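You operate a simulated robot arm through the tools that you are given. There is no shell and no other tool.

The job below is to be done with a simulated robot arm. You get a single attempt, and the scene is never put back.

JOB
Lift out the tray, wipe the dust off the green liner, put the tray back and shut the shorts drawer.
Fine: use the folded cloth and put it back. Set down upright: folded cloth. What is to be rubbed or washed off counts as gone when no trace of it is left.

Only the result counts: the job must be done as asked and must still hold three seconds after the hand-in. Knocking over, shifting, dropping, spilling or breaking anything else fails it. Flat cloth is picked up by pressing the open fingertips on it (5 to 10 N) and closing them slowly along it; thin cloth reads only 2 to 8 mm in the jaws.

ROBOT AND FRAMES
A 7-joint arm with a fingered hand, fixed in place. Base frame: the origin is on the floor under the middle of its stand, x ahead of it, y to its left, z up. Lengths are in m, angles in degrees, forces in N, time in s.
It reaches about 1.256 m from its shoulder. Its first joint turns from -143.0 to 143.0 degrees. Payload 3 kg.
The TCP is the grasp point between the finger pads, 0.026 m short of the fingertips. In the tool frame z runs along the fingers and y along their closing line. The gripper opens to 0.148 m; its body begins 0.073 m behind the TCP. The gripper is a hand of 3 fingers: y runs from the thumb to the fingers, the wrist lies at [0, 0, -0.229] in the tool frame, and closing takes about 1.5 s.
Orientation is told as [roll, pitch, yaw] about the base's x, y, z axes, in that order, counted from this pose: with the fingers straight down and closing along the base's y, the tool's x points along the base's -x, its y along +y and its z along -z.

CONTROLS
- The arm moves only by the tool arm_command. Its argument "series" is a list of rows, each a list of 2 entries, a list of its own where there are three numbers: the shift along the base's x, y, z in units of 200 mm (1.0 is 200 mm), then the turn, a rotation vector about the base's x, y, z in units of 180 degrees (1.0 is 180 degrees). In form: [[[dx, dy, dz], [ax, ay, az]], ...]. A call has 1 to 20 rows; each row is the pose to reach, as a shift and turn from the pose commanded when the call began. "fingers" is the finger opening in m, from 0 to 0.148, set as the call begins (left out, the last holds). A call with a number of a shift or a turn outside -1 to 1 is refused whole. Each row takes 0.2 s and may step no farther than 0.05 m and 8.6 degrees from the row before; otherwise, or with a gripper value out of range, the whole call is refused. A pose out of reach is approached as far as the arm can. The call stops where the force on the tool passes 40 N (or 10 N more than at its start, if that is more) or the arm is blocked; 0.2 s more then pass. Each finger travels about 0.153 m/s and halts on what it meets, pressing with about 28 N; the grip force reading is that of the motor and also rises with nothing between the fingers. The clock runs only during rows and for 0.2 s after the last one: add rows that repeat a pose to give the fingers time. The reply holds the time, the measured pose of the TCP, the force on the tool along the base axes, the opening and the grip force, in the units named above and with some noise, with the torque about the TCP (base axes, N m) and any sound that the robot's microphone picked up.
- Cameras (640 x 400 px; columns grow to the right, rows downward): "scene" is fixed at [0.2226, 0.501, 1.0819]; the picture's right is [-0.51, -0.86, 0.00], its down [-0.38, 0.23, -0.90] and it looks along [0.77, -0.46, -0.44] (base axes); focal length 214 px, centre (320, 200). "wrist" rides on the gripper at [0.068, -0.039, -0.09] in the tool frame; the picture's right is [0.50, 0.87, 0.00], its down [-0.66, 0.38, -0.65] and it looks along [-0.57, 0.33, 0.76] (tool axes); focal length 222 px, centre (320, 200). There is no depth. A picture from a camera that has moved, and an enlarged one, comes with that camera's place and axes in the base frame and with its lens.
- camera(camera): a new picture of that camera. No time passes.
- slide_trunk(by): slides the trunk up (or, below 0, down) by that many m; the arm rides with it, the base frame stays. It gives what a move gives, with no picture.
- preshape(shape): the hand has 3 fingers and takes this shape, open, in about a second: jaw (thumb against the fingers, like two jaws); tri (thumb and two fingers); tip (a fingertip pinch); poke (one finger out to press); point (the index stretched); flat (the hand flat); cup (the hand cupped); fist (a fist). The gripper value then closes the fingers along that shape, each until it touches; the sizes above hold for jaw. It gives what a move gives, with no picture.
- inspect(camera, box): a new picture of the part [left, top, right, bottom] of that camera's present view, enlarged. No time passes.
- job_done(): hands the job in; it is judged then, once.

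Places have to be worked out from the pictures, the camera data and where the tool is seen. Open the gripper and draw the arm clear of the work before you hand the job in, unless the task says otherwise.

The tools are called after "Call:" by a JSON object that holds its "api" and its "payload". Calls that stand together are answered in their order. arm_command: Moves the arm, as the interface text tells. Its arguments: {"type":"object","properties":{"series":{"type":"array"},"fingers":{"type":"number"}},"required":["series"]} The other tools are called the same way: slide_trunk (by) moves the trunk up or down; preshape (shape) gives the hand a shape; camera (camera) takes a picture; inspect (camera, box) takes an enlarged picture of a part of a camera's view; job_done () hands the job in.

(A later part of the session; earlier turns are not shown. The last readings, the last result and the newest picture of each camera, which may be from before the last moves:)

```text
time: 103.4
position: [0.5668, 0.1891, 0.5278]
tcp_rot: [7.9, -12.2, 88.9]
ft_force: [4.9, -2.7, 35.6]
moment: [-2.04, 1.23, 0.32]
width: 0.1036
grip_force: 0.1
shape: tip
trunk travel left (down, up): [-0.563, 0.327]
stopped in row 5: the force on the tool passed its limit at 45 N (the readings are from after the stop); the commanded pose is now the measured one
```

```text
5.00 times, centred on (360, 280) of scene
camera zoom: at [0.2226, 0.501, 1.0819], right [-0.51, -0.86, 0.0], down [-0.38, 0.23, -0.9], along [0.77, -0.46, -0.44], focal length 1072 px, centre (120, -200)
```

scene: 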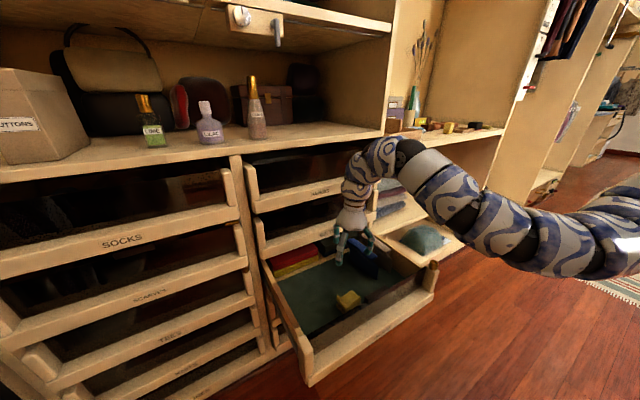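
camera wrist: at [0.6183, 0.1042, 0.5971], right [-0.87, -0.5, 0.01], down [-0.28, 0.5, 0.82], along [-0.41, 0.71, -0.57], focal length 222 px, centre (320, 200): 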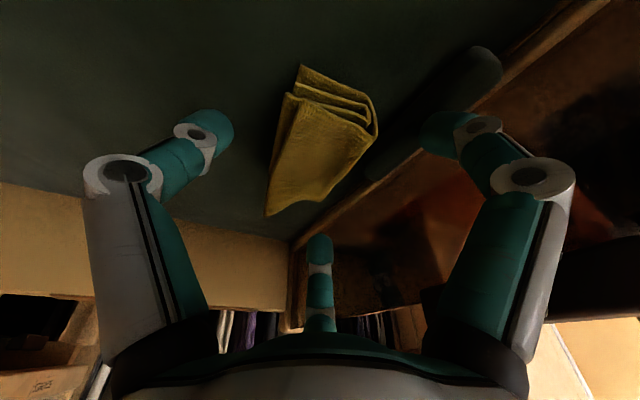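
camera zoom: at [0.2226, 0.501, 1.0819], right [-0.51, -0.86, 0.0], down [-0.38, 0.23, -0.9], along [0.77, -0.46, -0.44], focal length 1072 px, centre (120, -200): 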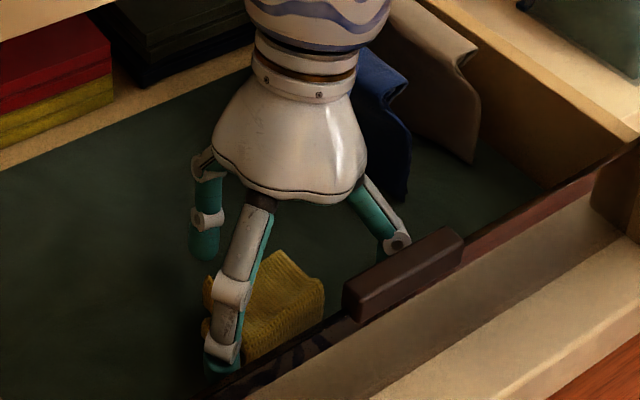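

The -y finger landed on something solid at about (0.53, 0.13, 0.495): the dark stadium shape is a real raised bar on the liner. I back straight up at once along the approach line and look at it.

Call:
{"api": "arm_command", "payload": {"series": [[[0.01, -0.015, 0.07], [0, 0, 0]], [[0.03, -0.04, 0.2], [0, 0, 0]], [[0.05, -0.07, 0.33], [0, 0, 0]], [[0.066, -0.098, 0.45], [0, 0, 0]]]}}

Call:
{"api": "camera", "payload": {"camera": "wrist"}}

Call:
{"api": "inspect", "payload": {"camera": "wrist", "box": [240, 20, 480, 200]}}

Call:
{"api": "inspect", "payload": {"camera": "scene", "box": [310, 240, 410, 320]}}

```text
time: 104.4
position: [0.5782, 0.1676, 0.6148]
tcp_rot: [8.1, -12.2, 88.8]
ft_force: [-0.9, 0.6, 0.0]
moment: [0.02, 0.0, -0.01]
width: 0.1047
grip_force: 0.2
shape: tip
trunk travel left (down, up): [-0.563, 0.327]
```

```text
taken
camera wrist: at [0.6299, 0.0833, 0.6835], right [-0.87, -0.5, 0.01], down [-0.27, 0.5, 0.82], along [-0.42, 0.71, -0.57], focal length 222 px, centre (320, 200)
```

wrist: 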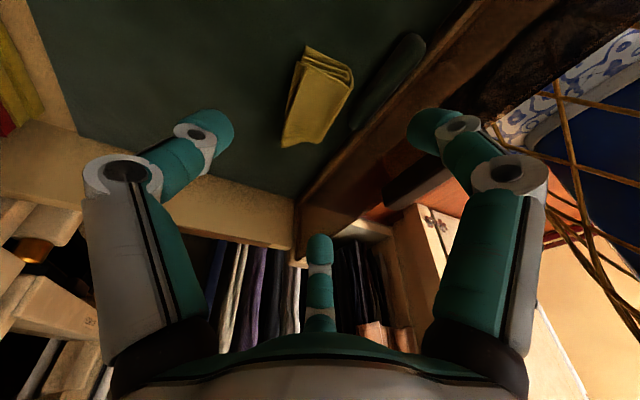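

```text
2.22 times, centred on (360, 110) of wrist
camera zoom: at [0.6299, 0.0833, 0.6835], right [-0.87, -0.5, 0.01], down [-0.27, 0.5, 0.82], along [-0.42, 0.71, -0.57], focal length 494 px, centre (231, 400)
```

zoom: 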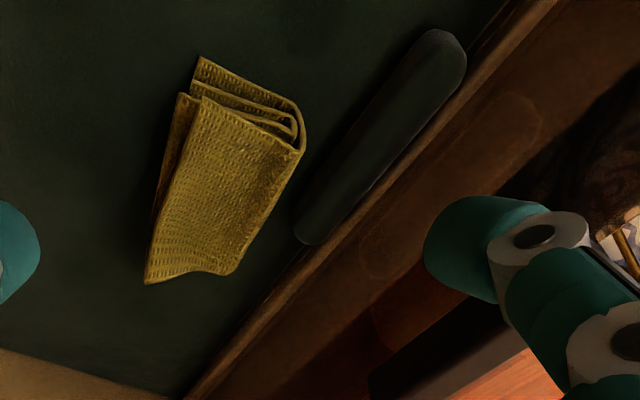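

```text
5.00 times, centred on (360, 280) of scene
camera zoom: at [0.2226, 0.501, 1.0819], right [-0.51, -0.86, 0.0], down [-0.38, 0.23, -0.9], along [0.77, -0.46, -0.44], focal length 1072 px, centre (120, -200)
```

zoom: 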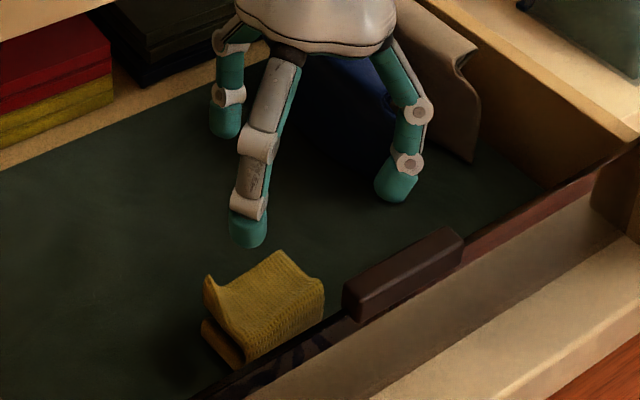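

The bar (x 0.512–0.542, y 0.095–0.195, about 20 mm high) is unmoved. It blocks the -y finger low down, so I re-tilt the hand the other way in y so that this finger stays above the bar, just to shift the cloth further into the drawer first.

Call:
{"api": "arm_command", "payload": {"series": [[[0.0, 0.05, 0.02], [-0.03, 0, 0]], [[0.0, 0.1, 0.02], [-0.06, 0, 0]], [[0.0, 0.15, 0.02], [-0.09, 0, 0]], [[0.0, 0.2, 0.02], [-0.1144, 0, 0]]]}}

Call:
{"api": "camera", "payload": {"camera": "wrist"}}

Call:
{"api": "inspect", "payload": {"camera": "scene", "box": [310, 220, 410, 320]}}

```text
time: 105.4
position: [0.5795, 0.2093, 0.6192]
tcp_rot: [7.8, 8.5, 88.9]
ft_force: [0.2, -0.3, -0.3]
moment: [-0.02, -0.02, 0.01]
width: 0.1049
grip_force: 0.0
shape: tip
trunk travel left (down, up): [-0.563, 0.327]
```

```text
taken
camera wrist: at [0.6304, 0.1535, 0.713], right [-0.87, -0.46, 0.19], down [-0.27, 0.76, 0.59], along [-0.42, 0.46, -0.78], focal length 222 px, centre (320, 200)
```

wrist: 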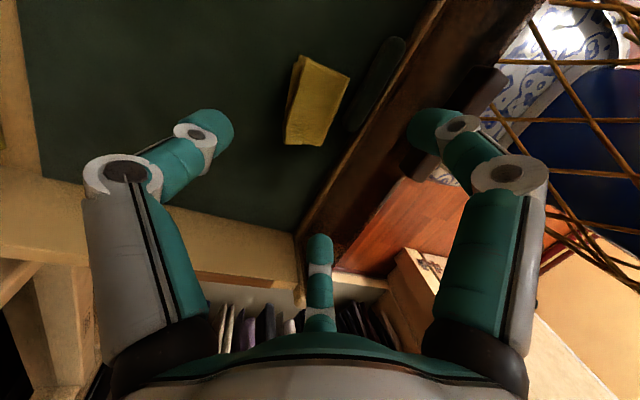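

```text
4.00 times, centred on (360, 270) of scene
camera zoom: at [0.2226, 0.501, 1.0819], right [-0.51, -0.86, 0.0], down [-0.38, 0.23, -0.9], along [0.77, -0.46, -0.44], focal length 858 px, centre (160, -80)
```

zoom: 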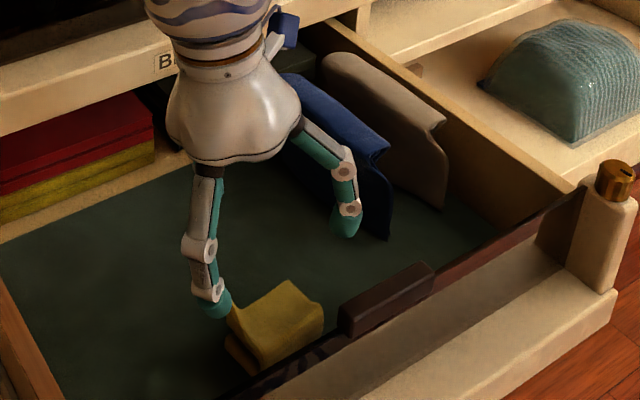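

Orientation is as wanted (fingers leaning toward -x, -y). I descend along the finger line, slower near the end.

Call:
{"api": "arm_command", "payload": {"series": [[[-0.019, -0.021, -0.125], [0, 0, 0]], [[-0.038, -0.043, -0.25], [0, 0, 0]], [[-0.057, -0.064, -0.37], [0, 0, 0]], [[-0.068, -0.076, -0.44], [0, 0, 0]]]}}

Call:
{"api": "camera", "payload": {"camera": "wrist"}}

Call:
{"api": "inspect", "payload": {"camera": "wrist", "box": [200, 40, 480, 240]}}

```text
time: 106.4
position: [0.5655, 0.1934, 0.5318]
tcp_rot: [7.5, 8.4, 88.9]
ft_force: [-0.4, 0.3, 0.3]
moment: [-0.02, 0.02, -0.02]
width: 0.1048
grip_force: 0.0
shape: tip
trunk travel left (down, up): [-0.563, 0.327]
```

```text
taken
camera wrist: at [0.616, 0.138, 0.6257], right [-0.87, -0.46, 0.19], down [-0.27, 0.76, 0.6], along [-0.42, 0.47, -0.78], focal length 222 px, centre (320, 200)
```

wrist: 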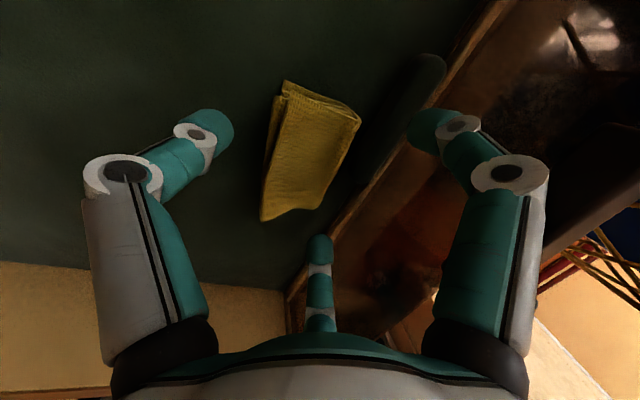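

```text
2.00 times, centred on (340, 140) of wrist
camera zoom: at [0.616, 0.138, 0.6257], right [-0.87, -0.46, 0.19], down [-0.27, 0.76, 0.6], along [-0.42, 0.47, -0.78], focal length 444 px, centre (280, 320)
```

zoom: 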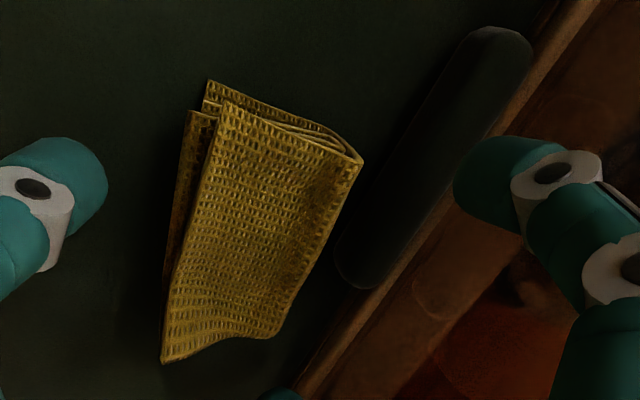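

The bar is clearly a raised piece; the finger hovers above it. I descend the last 12 mm in small steps, watching the force.

Call:
{"api": "arm_command", "payload": {"series": [[[-0.004, -0.004, -0.03], [0, 0, 0]], [[-0.008, -0.008, -0.055], [0, 0, 0]]]}}

```text
time: 107.0
position: [0.5637, 0.1908, 0.5206]
tcp_rot: [7.8, 8.5, 89.0]
ft_force: [-0.5, 0.9, 0.5]
moment: [-0.02, 0.01, -0.02]
width: 0.1048
grip_force: 0.2
shape: tip
trunk travel left (down, up): [-0.563, 0.327]
```

No contact. I go 3 mm lower and then close the fingers stepwise.

Call:
{"api": "arm_command", "payload": {"series": [[[-0.002, -0.002, -0.015], [0, 0, 0]], [[-0.002, -0.002, -0.015], [0, 0, 0]]], "fingers": 0.09}}

Call:
{"api": "arm_command", "payload": {"series": [[[0.0, 0.0, 0.0], [0, 0, 0]], [[0.0, 0.0, 0.0], [0, 0, 0]]], "fingers": 0.07}}

Call:
{"api": "camera", "payload": {"camera": "wrist"}}

```text
time: 107.6
position: [0.5643, 0.1891, 0.5167]
tcp_rot: [7.6, 8.3, 88.9]
ft_force: [-0.1, -0.8, -0.1]
moment: [-0.02, -0.03, -0.01]
width: 0.0906
grip_force: 0.1
shape: tip
trunk travel left (down, up): [-0.563, 0.327]
```

```text
time: 108.2
position: [0.5635, 0.1893, 0.5192]
tcp_rot: [7.7, 8.4, 88.9]
ft_force: [0.0, -0.2, 0.0]
moment: [0.02, -0.02, 0.0]
width: 0.0706
grip_force: 0.1
shape: tip
trunk travel left (down, up): [-0.563, 0.327]
```

```text
taken
camera wrist: at [0.6149, 0.1353, 0.6113], right [-0.87, -0.46, 0.19], down [-0.27, 0.76, 0.59], along [-0.42, 0.47, -0.78], focal length 222 px, centre (320, 200)
```

wrist: 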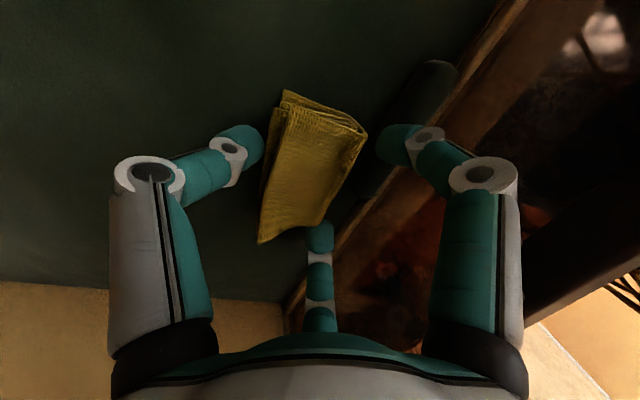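

All three fingers surround the cloth without touching the bar. I keep closing until it is gripped.

Call:
{"api": "arm_command", "payload": {"series": [[[0.0, 0.0, 0.0], [0, 0, 0]], [[0.0, 0.0, 0.0], [0, 0, 0]]], "fingers": 0.055}}

Call:
{"api": "arm_command", "payload": {"series": [[[0.0, 0.0, 0.0], [0, 0, 0]], [[0.0, 0.0, 0.0], [0, 0, 0]]], "fingers": 0.045}}

Call:
{"api": "camera", "payload": {"camera": "wrist"}}

Call:
{"api": "inspect", "payload": {"camera": "scene", "box": [310, 240, 410, 320]}}

```text
time: 108.8
position: [0.5647, 0.1901, 0.5181]
tcp_rot: [7.7, 8.3, 88.9]
ft_force: [0.8, -0.1, 0.3]
moment: [0.05, 0.01, 0.01]
width: 0.0474
grip_force: 27.8
shape: tip
trunk travel left (down, up): [-0.563, 0.327]
```

```text
time: 109.4
position: [0.5637, 0.1914, 0.5181]
tcp_rot: [7.7, 8.4, 88.9]
ft_force: [-0.2, -0.1, 0.8]
moment: [0.0, -0.03, 0.0]
width: 0.0471
grip_force: 28.4
shape: tip
trunk travel left (down, up): [-0.563, 0.327]
```

```text
taken
camera wrist: at [0.6149, 0.1353, 0.6113], right [-0.87, -0.46, 0.19], down [-0.27, 0.76, 0.59], along [-0.42, 0.46, -0.78], focal length 222 px, centre (320, 200)
```

wrist: 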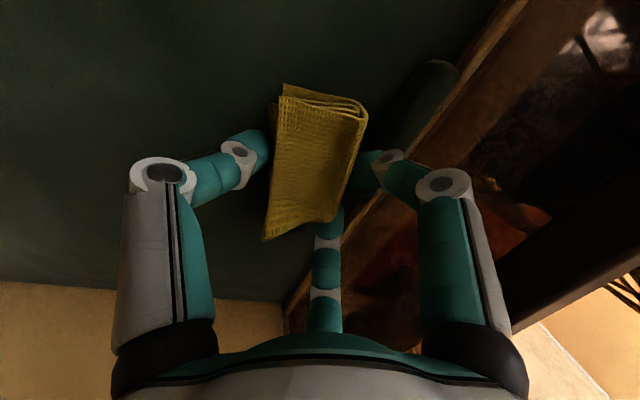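

```text
5.00 times, centred on (360, 280) of scene
camera zoom: at [0.2226, 0.501, 1.0819], right [-0.51, -0.86, 0.0], down [-0.38, 0.23, -0.9], along [0.77, -0.46, -0.44], focal length 1072 px, centre (120, -200)
```

zoom: 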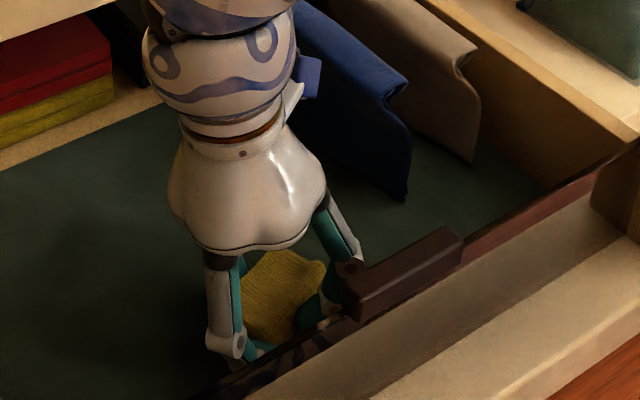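

The cloth is gripped at 47 mm. I lift it 5 cm and carry it 10 cm toward the drawer's back, clear of the bar.

Call:
{"api": "arm_command", "payload": {"series": [[[0.0, 0.0, 0.1], [0, 0, 0]], [[0.0, 0.0, 0.25], [0, 0, 0]], [[0.15, 0.0, 0.3], [0, 0, 0]], [[0.3, 0.0, 0.3], [0, 0, 0]], [[0.45, 0.0, 0.3], [0, 0, 0]]], "fingers": 0.035}}

Call:
{"api": "camera", "payload": {"camera": "wrist"}}

Call:
{"api": "inspect", "payload": {"camera": "scene", "box": [280, 220, 420, 320]}}

```text
time: 110.6
position: [0.6463, 0.1877, 0.5811]
tcp_rot: [7.7, 8.4, 88.9]
ft_force: [0.0, -0.7, 0.3]
moment: [-0.04, 0.02, 0.02]
width: 0.0469
grip_force: 27.7
shape: tip
out of reach, approached as far as the arm can: row 5
trunk travel left (down, up): [-0.563, 0.327]
```

```text
taken
camera wrist: at [0.6966, 0.1331, 0.6745], right [-0.87, -0.46, 0.19], down [-0.27, 0.76, 0.6], along [-0.42, 0.47, -0.78], focal length 222 px, centre (320, 200)
```

wrist: 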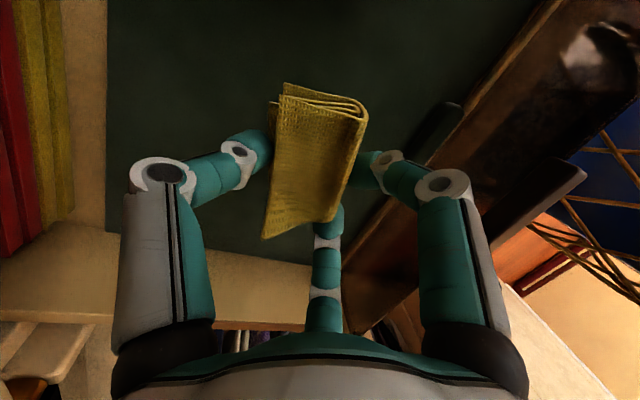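

```text
4.00 times, centred on (350, 270) of scene
camera zoom: at [0.2226, 0.501, 1.0819], right [-0.51, -0.86, 0.0], down [-0.38, 0.23, -0.9], along [0.77, -0.46, -0.44], focal length 858 px, centre (200, -80)
```

zoom: 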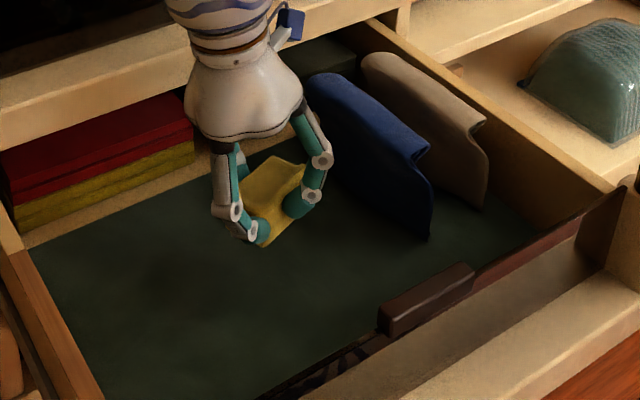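

The liner beneath looks clean. I set the cloth down here by lowering to the same height it was picked at.

Call:
{"api": "arm_command", "payload": {"series": [[[0.0, 0.0, -0.12], [0, 0, 0]], [[0.0, 0.0, -0.24], [0, 0, 0]], [[0.0, 0.0, -0.29], [0, 0, 0]], [[0.0, 0.0, -0.305], [0, 0, 0]]]}}

```text
time: 111.6
position: [0.6452, 0.1871, 0.5704]
tcp_rot: [7.7, 8.5, 88.7]
ft_force: [-0.3, -0.7, -0.3]
moment: [-0.01, -0.02, -0.03]
width: 0.0468
grip_force: 28.5
shape: tip
out of reach, approached as far as the arm can: row 1, 2, 3, 4
trunk travel left (down, up): [-0.563, 0.327]
```

This tilt hits a joint limit lower down here, so I come back to x about 0.60, which is still clear of the bar, and lower there.

Call:
{"api": "arm_command", "payload": {"series": [[[-0.11, 0.0, 0.0], [0, 0, 0]], [[-0.225, 0.0, 0.0], [0, 0, 0]], [[-0.225, 0.0, -0.1], [0, 0, 0]], [[-0.225, 0.0, -0.2], [0, 0, 0]], [[-0.225, 0.0, -0.25], [0, 0, 0]]]}}

```text
time: 112.8
position: [0.6016, 0.1856, 0.5224]
tcp_rot: [7.6, 8.3, 88.8]
ft_force: [0.9, -0.6, 0.1]
moment: [0.01, 0.01, -0.01]
width: 0.0465
grip_force: 27.7
shape: tip
trunk travel left (down, up): [-0.563, 0.327]
```

Reached z 0.522. I lower the last 3–4 mm until light contact.

Call:
{"api": "arm_command", "payload": {"series": [[[0.0, 0.0, -0.01], [0, 0, 0]], [[0.0, 0.0, -0.018], [0, 0, 0]]]}}

Call:
{"api": "camera", "payload": {"camera": "wrist"}}

```text
time: 113.4
position: [0.6002, 0.1855, 0.5199]
tcp_rot: [7.8, 8.5, 88.9]
ft_force: [-0.1, -0.2, -0.4]
moment: [-0.03, -0.01, -0.02]
width: 0.0466
grip_force: 27.9
shape: tip
trunk travel left (down, up): [-0.563, 0.327]
```

```text
taken
camera wrist: at [0.651, 0.1318, 0.6136], right [-0.87, -0.46, 0.19], down [-0.27, 0.76, 0.59], along [-0.42, 0.46, -0.78], focal length 222 px, centre (320, 200)
```

wrist: 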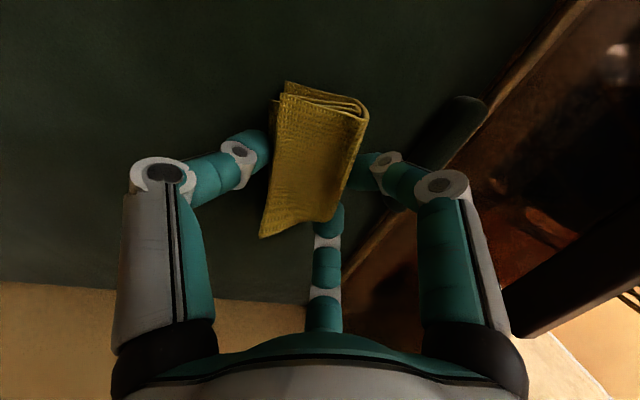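

Still no contact; I lower 2 mm more and then open the fingers gradually.

Call:
{"api": "arm_command", "payload": {"series": [[[0.0, 0.0, -0.006], [0, 0, 0]], [[0.0, 0.0, -0.012], [0, 0, 0]]]}}

Call:
{"api": "arm_command", "payload": {"series": [[[0.0, 0.0, 0.0], [0, 0, 0]], [[0.0, 0.0, 0.0], [0, 0, 0]]], "fingers": 0.06}}

Call:
{"api": "arm_command", "payload": {"series": [[[0.0, 0.0, 0.0], [0, 0, 0]], [[0.0, 0.0, 0.0], [0, 0, 0]], [[0.0, 0.0, 0.0], [0, 0, 0]]], "fingers": 0.105}}

Call:
{"api": "camera", "payload": {"camera": "wrist"}}

```text
time: 114.0
position: [0.5985, 0.186, 0.5184]
tcp_rot: [7.6, 8.4, 88.9]
ft_force: [0.6, -0.2, -0.4]
moment: [-0.01, -0.02, 0.01]
width: 0.0465
grip_force: 28.3
shape: tip
out of reach, approached as far as the arm can: row 2
trunk travel left (down, up): [-0.563, 0.327]
```

```text
time: 114.6
position: [0.5988, 0.1862, 0.5192]
tcp_rot: [7.7, 8.4, 88.9]
ft_force: [-0.6, 0.5, -0.1]
moment: [0.04, 0.01, -0.01]
width: 0.0599
grip_force: 0.0
shape: tip
trunk travel left (down, up): [-0.563, 0.327]
```

```text
time: 115.4
position: [0.5983, 0.1866, 0.5184]
tcp_rot: [7.7, 8.4, 88.9]
ft_force: [0.8, 0.7, -0.3]
moment: [-0.03, 0.01, 0.0]
width: 0.1045
grip_force: 0.0
shape: tip
trunk travel left (down, up): [-0.563, 0.327]
```

```text
taken
camera wrist: at [0.6489, 0.1306, 0.6118], right [-0.87, -0.46, 0.19], down [-0.27, 0.76, 0.59], along [-0.42, 0.47, -0.78], focal length 222 px, centre (320, 200)
```

wrist: 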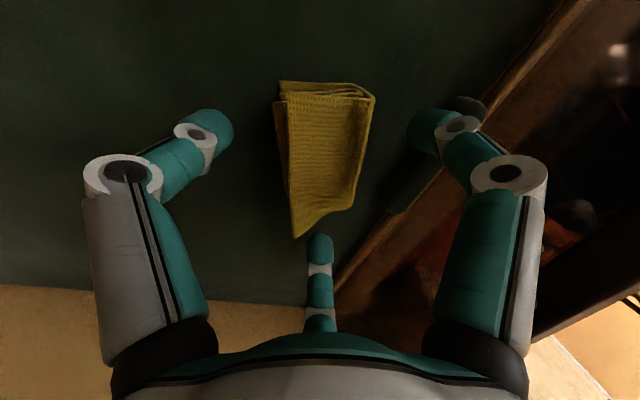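

The cloth stands free on the liner. I retreat upward along the finger line and re-tilt the hand to the orientation wanted for the carry.

Call:
{"api": "arm_command", "payload": {"series": [[[0.017, 0.018, 0.12], [0, 0, 0]], [[0.035, 0.036, 0.24], [0, 0, 0]], [[0.05, 0.055, 0.37], [0, 0, 0]], [[0.07, 0.075, 0.5], [0, 0, 0]]]}}

Call:
{"api": "arm_command", "payload": {"series": [[[0.0, -0.05, 0.0], [0.03, 0, 0]], [[0.0, -0.1, 0.0], [0.06, 0, 0]], [[0.0, -0.15, 0.0], [0.09, 0, 0]], [[0.0, -0.2, 0.0], [0.1144, 0, 0]]]}}

Call:
{"api": "camera", "payload": {"camera": "wrist"}}

Call:
{"api": "inspect", "payload": {"camera": "wrist", "box": [200, 10, 440, 190]}}

Call:
{"api": "inspect", "payload": {"camera": "scene", "box": [280, 220, 420, 320]}}

```text
time: 116.4
position: [0.6121, 0.2008, 0.6165]
tcp_rot: [7.7, 8.5, 88.8]
ft_force: [-0.6, -0.2, 0.6]
moment: [0.0, 0.0, -0.02]
width: 0.1044
grip_force: 0.1
shape: tip
trunk travel left (down, up): [-0.563, 0.327]
```

```text
time: 117.4
position: [0.6102, 0.1613, 0.619]
tcp_rot: [8.0, -12.3, 88.9]
ft_force: [0.6, 0.2, 0.7]
moment: [0.0, -0.01, 0.02]
width: 0.1044
grip_force: 0.1
shape: tip
trunk travel left (down, up): [-0.563, 0.327]
```

```text
taken
camera wrist: at [0.6611, 0.077, 0.6861], right [-0.87, -0.5, 0.01], down [-0.27, 0.5, 0.82], along [-0.42, 0.71, -0.57], focal length 222 px, centre (320, 200)
```

wrist: 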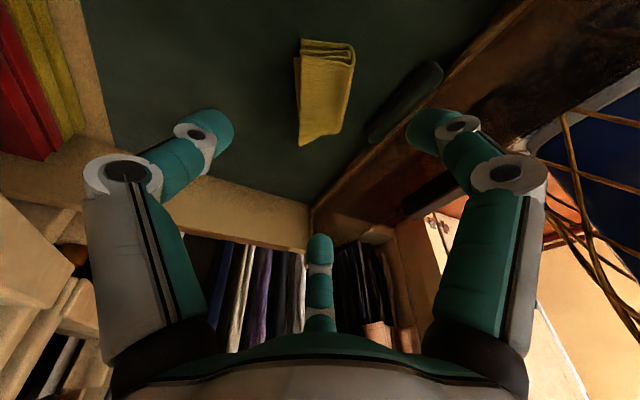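

```text
2.22 times, centred on (320, 100) of wrist
camera zoom: at [0.6611, 0.077, 0.6861], right [-0.87, -0.5, 0.01], down [-0.27, 0.5, 0.82], along [-0.42, 0.71, -0.57], focal length 494 px, centre (320, 422)
```

zoom: 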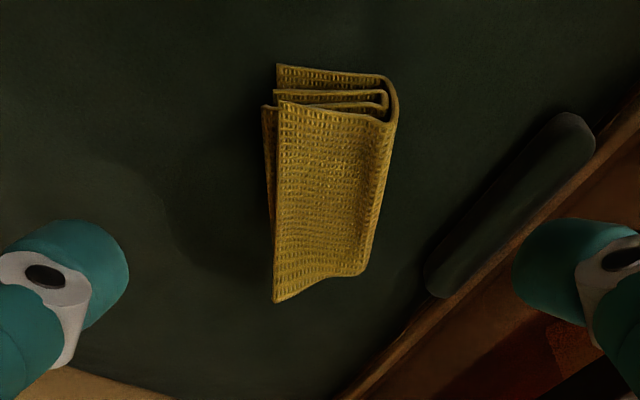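

```text
4.00 times, centred on (350, 270) of scene
camera zoom: at [0.2226, 0.501, 1.0819], right [-0.51, -0.86, 0.0], down [-0.38, 0.23, -0.9], along [0.77, -0.46, -0.44], focal length 858 px, centre (200, -80)
```

zoom: 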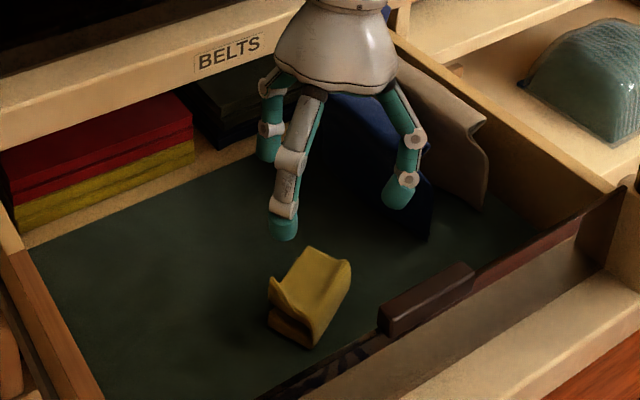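

The cloth now lies at about (0.60, 0.17) with its long axis at about 110° (i.e. +21° relative to the hand, the way it settles in this grip). I set the opening to 0.09 and descend around it at TCP (0.603, 0.178, 0.517).

Call:
{"api": "arm_command", "payload": {"series": [[[-0.01, 0.02, -0.13], [0, 0, 0]], [[-0.02, 0.04, -0.26], [0, 0, 0]], [[-0.03, 0.062, -0.38], [0, 0, 0]], [[-0.035, 0.075, -0.45], [0, 0, 0]]], "fingers": 0.09}}

Call:
{"api": "camera", "payload": {"camera": "wrist"}}

Call:
{"api": "inspect", "payload": {"camera": "wrist", "box": [200, 40, 480, 240]}}

```text
time: 118.4
position: [0.6042, 0.1767, 0.5297]
tcp_rot: [8.1, -12.2, 88.8]
ft_force: [0.3, -0.4, 0.1]
moment: [-0.01, 0.02, -0.01]
width: 0.0907
grip_force: 0.0
shape: tip
trunk travel left (down, up): [-0.563, 0.327]
```

```text
taken
camera wrist: at [0.6551, 0.0918, 0.5966], right [-0.87, -0.5, 0.01], down [-0.27, 0.5, 0.82], along [-0.42, 0.71, -0.57], focal length 222 px, centre (320, 200)
```

wrist: 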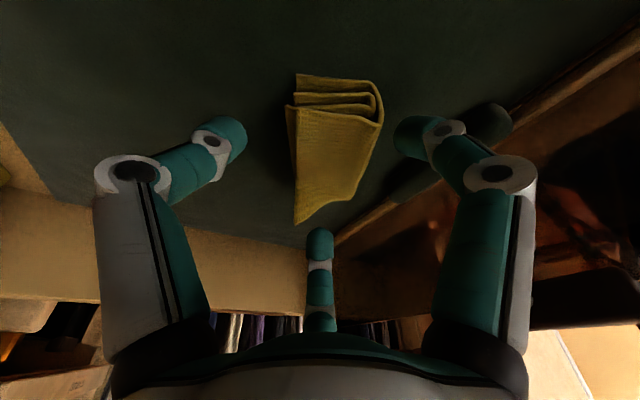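

```text
2.00 times, centred on (340, 140) of wrist
camera zoom: at [0.6551, 0.0918, 0.5966], right [-0.87, -0.5, 0.01], down [-0.27, 0.5, 0.82], along [-0.42, 0.71, -0.57], focal length 444 px, centre (280, 320)
```

zoom: 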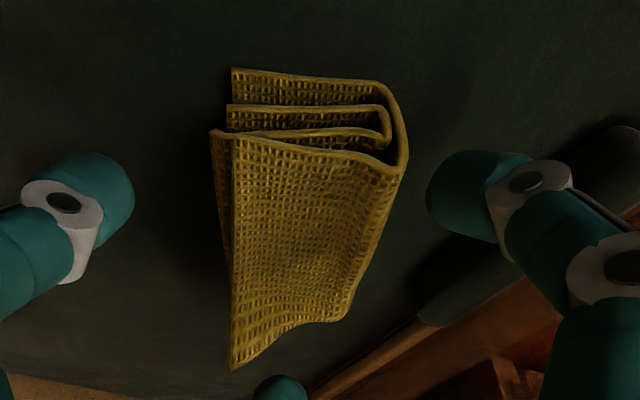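

The cloth is well between the fingers, the bar is clear. I descend the last 12 mm in two steps.

Call:
{"api": "arm_command", "payload": {"series": [[[-0.005, 0.007, -0.03], [0, 0, 0]], [[-0.009, 0.0125, -0.06], [0, 0, 0]]]}}

```text
time: 119.0
position: [0.6016, 0.1786, 0.5171]
tcp_rot: [8.1, -12.1, 88.9]
ft_force: [0.6, 0.5, 0.0]
moment: [0.0, -0.01, 0.02]
width: 0.0903
grip_force: 0.1
shape: tip
trunk travel left (down, up): [-0.563, 0.327]
```

At grasp height with no contact. I close stepwise.

Call:
{"api": "arm_command", "payload": {"series": [[[0.0, 0.0, 0.0], [0, 0, 0]], [[0.0, 0.0, 0.0], [0, 0, 0]]], "fingers": 0.07}}

Call:
{"api": "arm_command", "payload": {"series": [[[0.0, 0.0, 0.0], [0, 0, 0]], [[0.0, 0.0, 0.0], [0, 0, 0]]], "fingers": 0.055}}

Call:
{"api": "arm_command", "payload": {"series": [[[0.0, 0.0, 0.0], [0, 0, 0]], [[0.0, 0.0, 0.0], [0, 0, 0]], [[0.0, 0.0, 0.0], [0, 0, 0]]], "fingers": 0.035}}

Call:
{"api": "camera", "payload": {"camera": "wrist"}}

Call:
{"api": "inspect", "payload": {"camera": "scene", "box": [310, 240, 410, 320]}}

```text
time: 119.6
position: [0.6021, 0.178, 0.5165]
tcp_rot: [8.1, -12.1, 88.9]
ft_force: [0.3, -0.5, 0.0]
moment: [0.0, 0.03, -0.03]
width: 0.0706
grip_force: 0.1
shape: tip
trunk travel left (down, up): [-0.563, 0.327]
```

```text
time: 120.2
position: [0.6015, 0.1782, 0.5159]
tcp_rot: [8.2, -12.1, 88.8]
ft_force: [0.3, -0.1, -0.3]
moment: [0.0, -0.02, 0.05]
width: 0.0556
grip_force: 0.0
shape: tip
trunk travel left (down, up): [-0.563, 0.327]
```

```text
time: 121.0
position: [0.6014, 0.1786, 0.5179]
tcp_rot: [8.1, -12.2, 88.9]
ft_force: [-0.2, 0.5, 2.1]
moment: [-0.05, -0.02, 0.01]
width: 0.0455
grip_force: 28.1
shape: tip
trunk travel left (down, up): [-0.563, 0.327]
```

```text
taken
camera wrist: at [0.6523, 0.0947, 0.5845], right [-0.87, -0.5, 0.01], down [-0.27, 0.5, 0.82], along [-0.42, 0.71, -0.57], focal length 222 px, centre (320, 200)
```

wrist: 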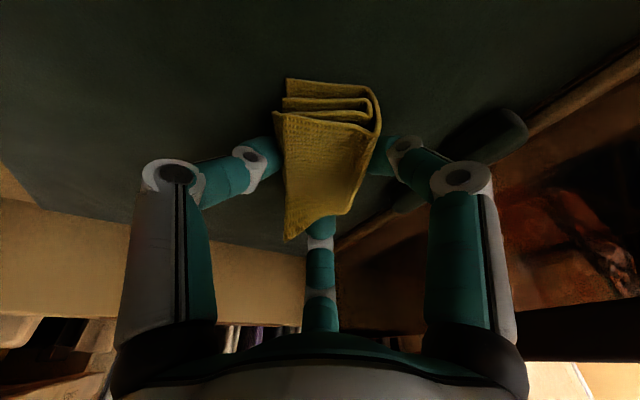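

```text
5.00 times, centred on (360, 280) of scene
camera zoom: at [0.2226, 0.501, 1.0819], right [-0.51, -0.86, 0.0], down [-0.38, 0.23, -0.9], along [0.77, -0.46, -0.44], focal length 1072 px, centre (120, -200)
```

zoom: 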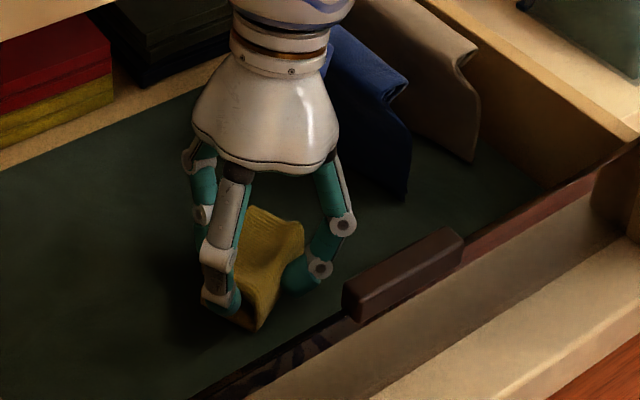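

The cloth is gripped again (46 mm). I lift it and check the liner before carrying it away.

Call:
{"api": "arm_command", "payload": {"series": [[[0.0, 0.0, 0.1], [0, 0, 0]], [[0.0, 0.0, 0.25], [0, 0, 0]], [[-0.05, -0.05, 0.45], [0, 0, 0]], [[-0.1, -0.1, 0.65], [0, 0, 0]], [[-0.15, -0.2, 0.85], [0, 0, 0]]]}}

Call:
{"api": "camera", "payload": {"camera": "scene"}}

Call:
{"api": "inspect", "payload": {"camera": "scene", "box": [280, 250, 380, 315]}}

Call:
{"api": "camera", "payload": {"camera": "wrist"}}

```text
time: 122.2
position: [0.5705, 0.1405, 0.6853]
tcp_rot: [8.1, -12.1, 88.8]
ft_force: [-0.3, -0.6, -0.6]
moment: [-0.01, 0.0, 0.0]
width: 0.0451
grip_force: 28.2
shape: tip
trunk travel left (down, up): [-0.563, 0.327]
```

```text
taken
```

scene: 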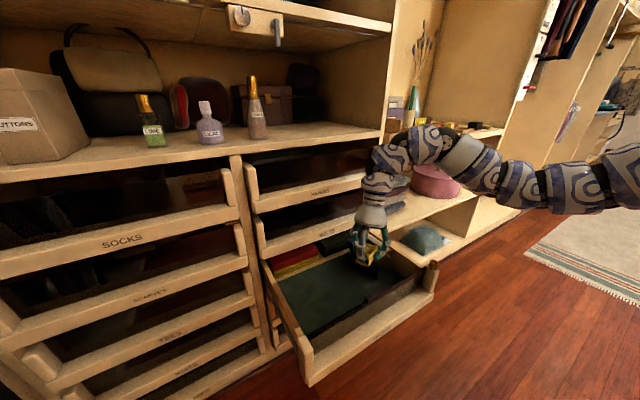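

```text
6.15 times, centred on (330, 282) of scene
camera zoom: at [0.2226, 0.501, 1.0819], right [-0.51, -0.86, 0.0], down [-0.38, 0.23, -0.9], along [0.77, -0.46, -0.44], focal length 1320 px, centre (258, -308)
```

zoom: 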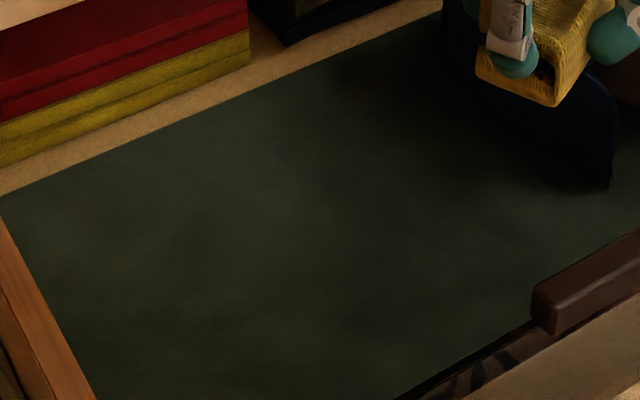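

```text
taken
camera wrist: at [0.6217, 0.0563, 0.7533], right [-0.87, -0.5, 0.01], down [-0.27, 0.5, 0.82], along [-0.42, 0.71, -0.57], focal length 222 px, centre (320, 200)
```

wrist: 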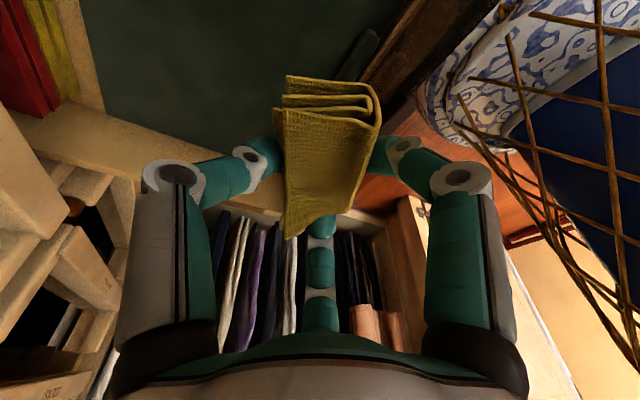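

I examine the wiped liner area closely from both cameras for remaining traces.

Call:
{"api": "inspect", "payload": {"camera": "wrist", "box": [90, 0, 350, 130]}}

Call:
{"api": "inspect", "payload": {"camera": "scene", "box": [295, 265, 345, 305]}}

Call:
{"api": "inspect", "payload": {"camera": "scene", "box": [310, 270, 330, 290]}}

```text
2.46 times, centred on (220, 65) of wrist
camera zoom: at [0.6217, 0.0563, 0.7533], right [-0.87, -0.5, 0.01], down [-0.27, 0.5, 0.82], along [-0.42, 0.71, -0.57], focal length 547 px, centre (566, 532)
```

zoom: 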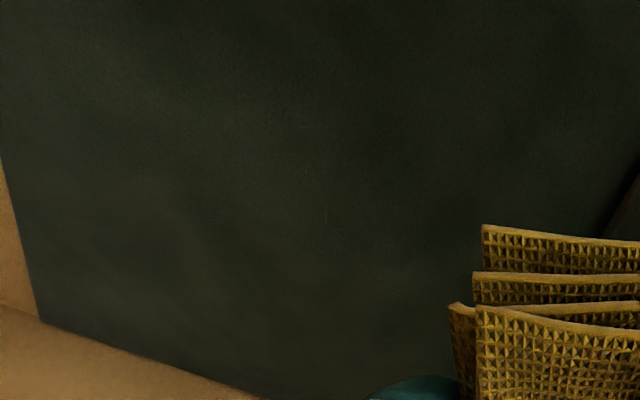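

```text
10.00 times, centred on (320, 285) of scene
camera zoom: at [0.2226, 0.501, 1.0819], right [-0.51, -0.86, 0.0], down [-0.38, 0.23, -0.9], along [0.77, -0.46, -0.44], focal length 2145 px, centre (320, -650)
```

zoom: 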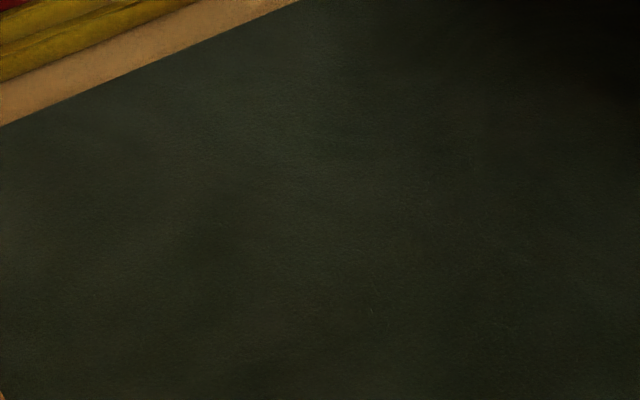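

```text
16.00 times, centred on (320, 280) of scene
camera zoom: at [0.2226, 0.501, 1.0819], right [-0.51, -0.86, 0.0], down [-0.38, 0.23, -0.9], along [0.77, -0.46, -0.44], focal length 3432 px, centre (320, -1080)
```

zoom: 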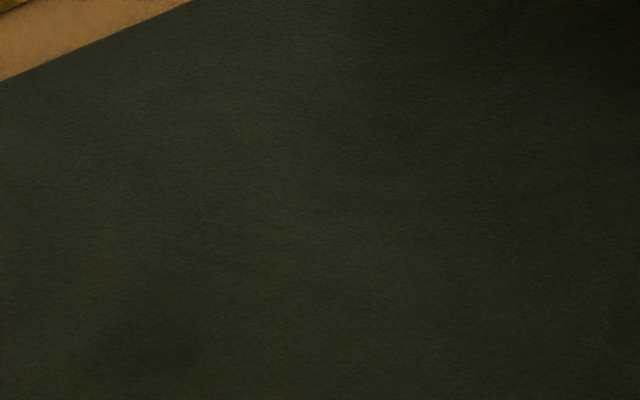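

Both views hint at a tiny mark near (0.65, 0.228). I zoom in harder there.

Call:
{"api": "inspect", "payload": {"camera": "wrist", "box": [195, 65, 255, 110]}}

Call:
{"api": "inspect", "payload": {"camera": "scene", "box": [318, 288, 334, 300]}}

```text
8.89 times, centred on (225, 88) of wrist
camera zoom: at [0.6217, 0.0563, 0.7533], right [-0.87, -0.5, 0.01], down [-0.27, 0.5, 0.82], along [-0.42, 0.71, -0.57], focal length 1974 px, centre (1164, 1200)
```

zoom: 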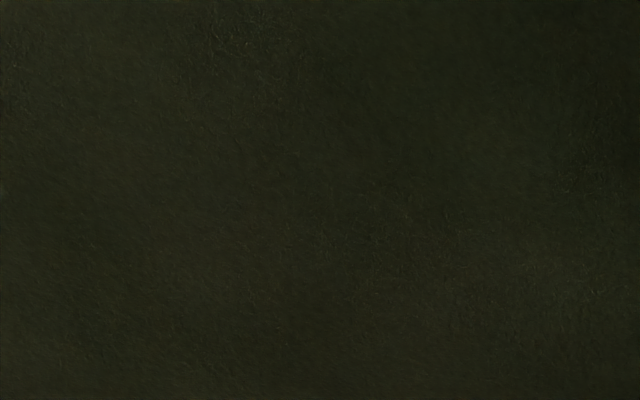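

```text
16.00 times, centred on (326, 294) of scene
camera zoom: at [0.2226, 0.501, 1.0819], right [-0.51, -0.86, 0.0], down [-0.38, 0.23, -0.9], along [0.77, -0.46, -0.44], focal length 3432 px, centre (224, -1304)
```

zoom: 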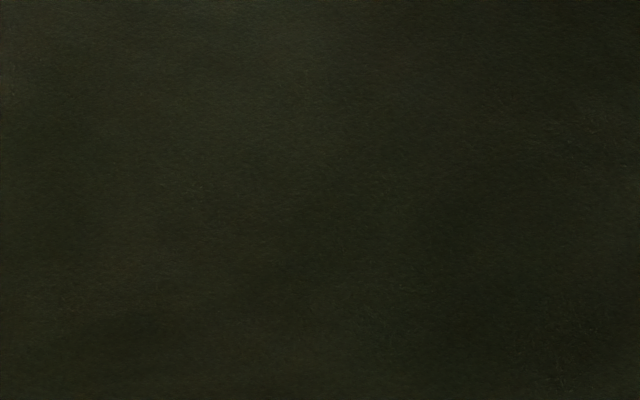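

At full zoom there is only the liner's texture. As a precaution I will make one more gentle pass; first I turn the hand back by about -115° so the cloth regains its original heading.

Call:
{"api": "arm_command", "payload": {"series": [[[0, 0, 0.02], [0, 0, -0.045]], [[0, 0, 0.04], [0, 0, -0.09]], [[0, 0, 0.06], [0, 0, -0.135]], [[0, 0, 0.08], [0, 0, -0.18]], [[0, 0, 0.1], [0, 0, -0.225]], [[0, 0, 0.1], [0, 0, -0.27]], [[0, 0, 0.1], [0, 0, -0.315]], [[0, 0, 0.1], [0, 0, -0.36]], [[0, 0, 0.1], [0, 0, -0.405]], [[0, 0, 0.1], [0, 0, -0.45]], [[0, 0, 0.1], [0, 0, -0.495]], [[0, 0, 0.1], [0, 0, -0.54]], [[0, 0, 0.1], [0, 0, -0.585]], [[0, 0, 0.1], [0, 0, -0.63]], [[0, 0, 0.1], [0, 0, -0.639]]]}}

Call:
{"api": "camera", "payload": {"camera": "wrist"}}

Call:
{"api": "camera", "payload": {"camera": "scene"}}

```text
time: 125.4
position: [0.5729, 0.1387, 0.7052]
tcp_rot: [8.1, -12.0, -26.3]
ft_force: [-0.2, -0.7, -0.5]
moment: [0.03, -0.03, 0.01]
width: 0.0448
grip_force: 27.7
shape: tip
trunk travel left (down, up): [-0.563, 0.327]
```

```text
taken
camera wrist: at [0.4758, 0.1297, 0.774], right [-0.08, 1.0, 0.01], down [0.57, 0.03, 0.82], along [0.82, 0.08, -0.57], focal length 222 px, centre (320, 200)
```

wrist: 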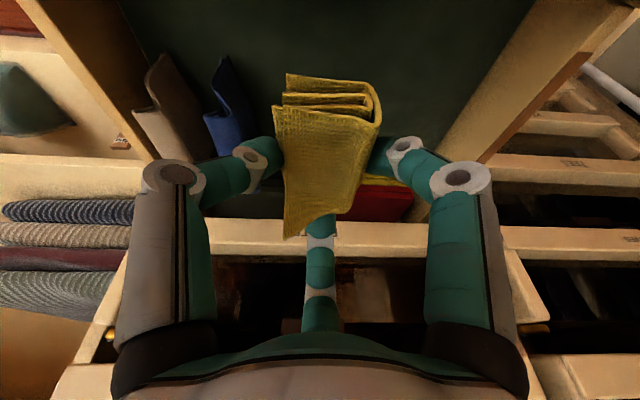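

```text
taken
```

scene: 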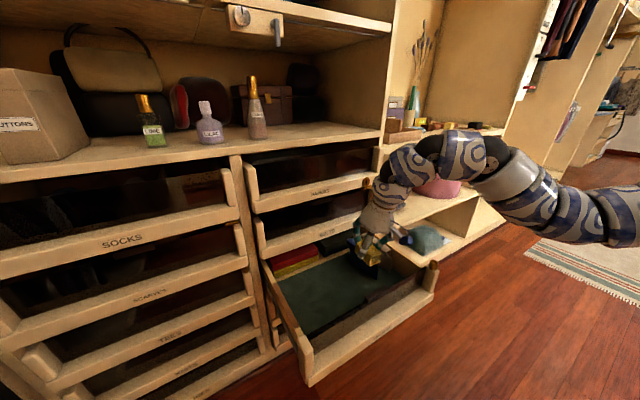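

The cloth again points with its layered end toward me. I move over the right end of the wiped area and lower close to the liner.

Call:
{"api": "arm_command", "payload": {"series": [[[0.09, 0.03, -0.1], [0, 0, 0]], [[0.2, 0.06, -0.22], [0, 0, 0]], [[0.31, 0.09, -0.36], [0, 0, 0]], [[0.42, 0.12, -0.5], [0, 0, 0]], [[0.5, 0.15, -0.64], [0, 0, 0]], [[0.535, 0.16, -0.78], [0, 0, 0]], [[0.535, 0.16, -0.89], [0, 0, 0]]]}}

Call:
{"api": "inspect", "payload": {"camera": "scene", "box": [300, 230, 400, 310]}}

```text
time: 127.0
position: [0.6775, 0.1699, 0.5266]
tcp_rot: [8.0, -12.1, -26.2]
ft_force: [0.4, -0.1, 0.3]
moment: [-0.03, 0.01, -0.03]
width: 0.0442
grip_force: 28.3
shape: tip
trunk travel left (down, up): [-0.563, 0.327]
```

```text
5.00 times, centred on (350, 270) of scene
camera zoom: at [0.2226, 0.501, 1.0819], right [-0.51, -0.86, 0.0], down [-0.38, 0.23, -0.9], along [0.77, -0.46, -0.44], focal length 1072 px, centre (170, -150)
```

zoom: 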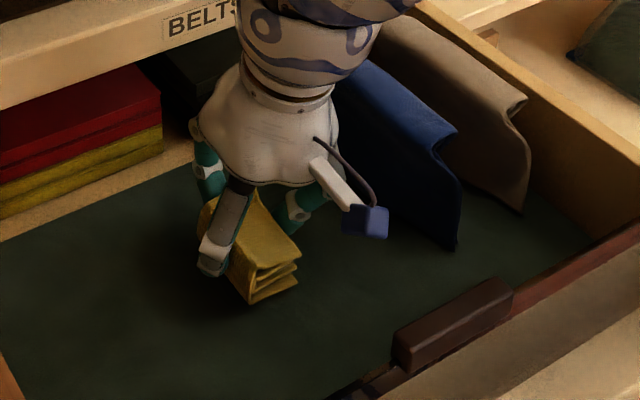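

I lower in small steps until there is light contact (about 5 N).

Call:
{"api": "arm_command", "payload": {"series": [[[0.0, 0.0, -0.015], [0, 0, 0]], [[0.0, 0.0, -0.03], [0, 0, 0]]]}}

Call:
{"api": "arm_command", "payload": {"series": [[[0.0, 0.0, -0.007], [0, 0, 0]], [[0.0, 0.0, -0.013], [0, 0, 0]]]}}

```text
time: 127.6
position: [0.6789, 0.1703, 0.5214]
tcp_rot: [8.2, -12.2, -26.2]
ft_force: [-1.4, -0.3, 0.9]
moment: [0.04, 0.01, -0.02]
width: 0.0445
grip_force: 28.2
shape: tip
trunk travel left (down, up): [-0.563, 0.327]
```

```text
time: 128.2
position: [0.679, 0.1704, 0.5196]
tcp_rot: [8.2, -12.2, -26.1]
ft_force: [-0.2, 0.5, -0.6]
moment: [0.03, 0.01, 0.04]
width: 0.0448
grip_force: 27.9
shape: tip
trunk travel left (down, up): [-0.563, 0.327]
```

No contact yet at z 0.5196; a little lower.

Call:
{"api": "arm_command", "payload": {"series": [[[0.0, 0.0, -0.007], [0, 0, 0]], [[0.0, 0.0, -0.013], [0, 0, 0]]]}}

Call:
{"api": "arm_command", "payload": {"series": [[[0.0, 0.0, -0.004], [0, 0, 0]], [[0.0, 0.0, -0.008], [0, 0, 0]]]}}

```text
time: 128.8
position: [0.6796, 0.1701, 0.517]
tcp_rot: [8.1, -12.2, -26.2]
ft_force: [3.0, -1.1, 6.7]
moment: [-0.09, 0.2, 0.08]
width: 0.0445
grip_force: 27.9
shape: tip
trunk travel left (down, up): [-0.563, 0.327]
```

```text
time: 129.4
position: [0.6795, 0.1702, 0.515]
tcp_rot: [8.1, -12.2, -26.3]
ft_force: [5.6, -3.3, 11.3]
moment: [-0.2, 0.23, 0.12]
width: 0.045
grip_force: 27.9
shape: tip
trunk travel left (down, up): [-0.563, 0.327]
```

11 N now, so I ease up by about 1 mm and stroke slowly to y 0.28, then back 15 mm nearer the front.

Call:
{"api": "arm_command", "payload": {"series": [[[0.0, 0.0, 0.005], [0, 0, 0]], [[0.0, 0.06, 0.005], [0, 0, 0]], [[0.0, 0.12, 0.005], [0, 0, 0]], [[0.0, 0.18, 0.005], [0, 0, 0]], [[0.0, 0.24, 0.005], [0, 0, 0]], [[0.0, 0.3, 0.005], [0, 0, 0]], [[0.0, 0.36, 0.004], [0, 0, 0]], [[0.0, 0.42, 0.003], [0, 0, 0]], [[0.0, 0.48, 0.003], [0, 0, 0]], [[0.0, 0.55, 0.003], [0, 0, 0]]]}}

Call:
{"api": "inspect", "payload": {"camera": "scene", "box": [280, 230, 380, 310]}}

```text
time: 131.6
position: [0.6704, 0.2682, 0.5223]
tcp_rot: [7.9, -12.1, -26.1]
ft_force: [0.4, -0.1, -0.8]
moment: [-0.02, 0.0, 0.01]
width: 0.0444
grip_force: 28.1
shape: tip
out of reach, approached as far as the arm can: row 9, 10
trunk travel left (down, up): [-0.563, 0.327]
```

```text
5.00 times, centred on (330, 270) of scene
camera zoom: at [0.2226, 0.501, 1.0819], right [-0.51, -0.86, 0.0], down [-0.38, 0.23, -0.9], along [0.77, -0.46, -0.44], focal length 1072 px, centre (270, -150)
```

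zoom: 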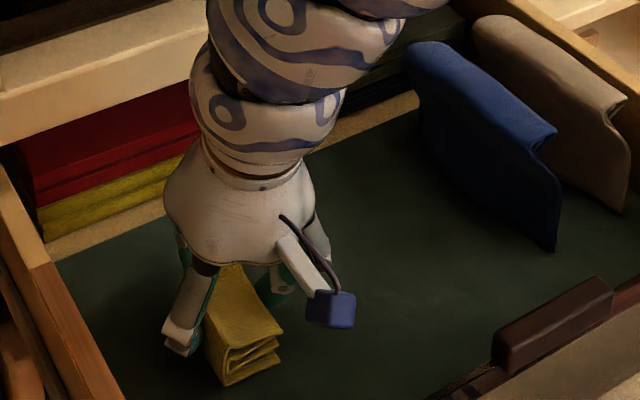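

A joint limit near the left end lifted the cloth off. From here I lower again and stroke back toward -y.

Call:
{"api": "arm_command", "payload": {"series": [[[-0.03, -0.04, -0.015], [0, 0, 0]], [[-0.03, -0.04, -0.03], [0, 0, 0]]]}}

```text
time: 132.2
position: [0.6642, 0.2614, 0.5177]
tcp_rot: [8.2, -12.1, -26.2]
ft_force: [-0.1, 0.5, 1.3]
moment: [0.01, 0.07, -0.03]
width: 0.0445
grip_force: 28.3
shape: tip
trunk travel left (down, up): [-0.563, 0.327]
```

Call:
{"api": "arm_command", "payload": {"series": [[[0.0, 0.0, -0.008], [0, 0, 0]], [[0.0, -0.06, -0.008], [0, 0, 0]], [[0.0, -0.12, -0.008], [0, 0, 0]], [[0.0, -0.18, -0.008], [0, 0, 0]], [[0.0, -0.24, -0.008], [0, 0, 0]], [[0.0, -0.3, -0.007], [0, 0, 0]], [[0.0, -0.36, -0.007], [0, 0, 0]], [[0.0, -0.42, -0.006], [0, 0, 0]], [[0.0, -0.47, -0.006], [0, 0, 0]]]}}

Call:
{"api": "inspect", "payload": {"camera": "scene", "box": [280, 230, 380, 310]}}

```text
time: 134.2
position: [0.6648, 0.1654, 0.516]
tcp_rot: [8.2, -12.0, -26.2]
ft_force: [-0.3, 2.4, 5.1]
moment: [0.06, 0.18, -0.1]
width: 0.0443
grip_force: 27.7
shape: tip
trunk travel left (down, up): [-0.563, 0.327]
```

```text
5.00 times, centred on (330, 270) of scene
camera zoom: at [0.2226, 0.501, 1.0819], right [-0.51, -0.86, 0.0], down [-0.38, 0.23, -0.9], along [0.77, -0.46, -0.44], focal length 1072 px, centre (270, -150)
```

zoom: 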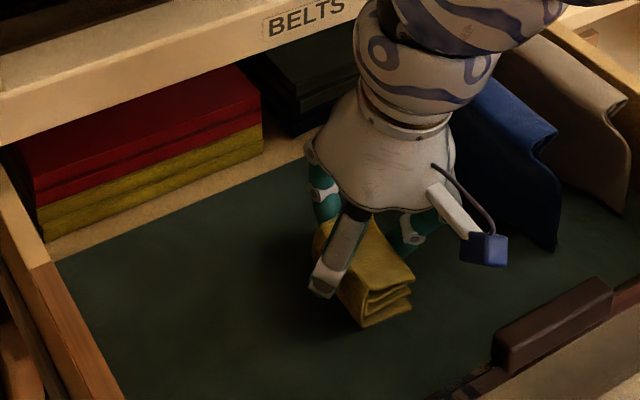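

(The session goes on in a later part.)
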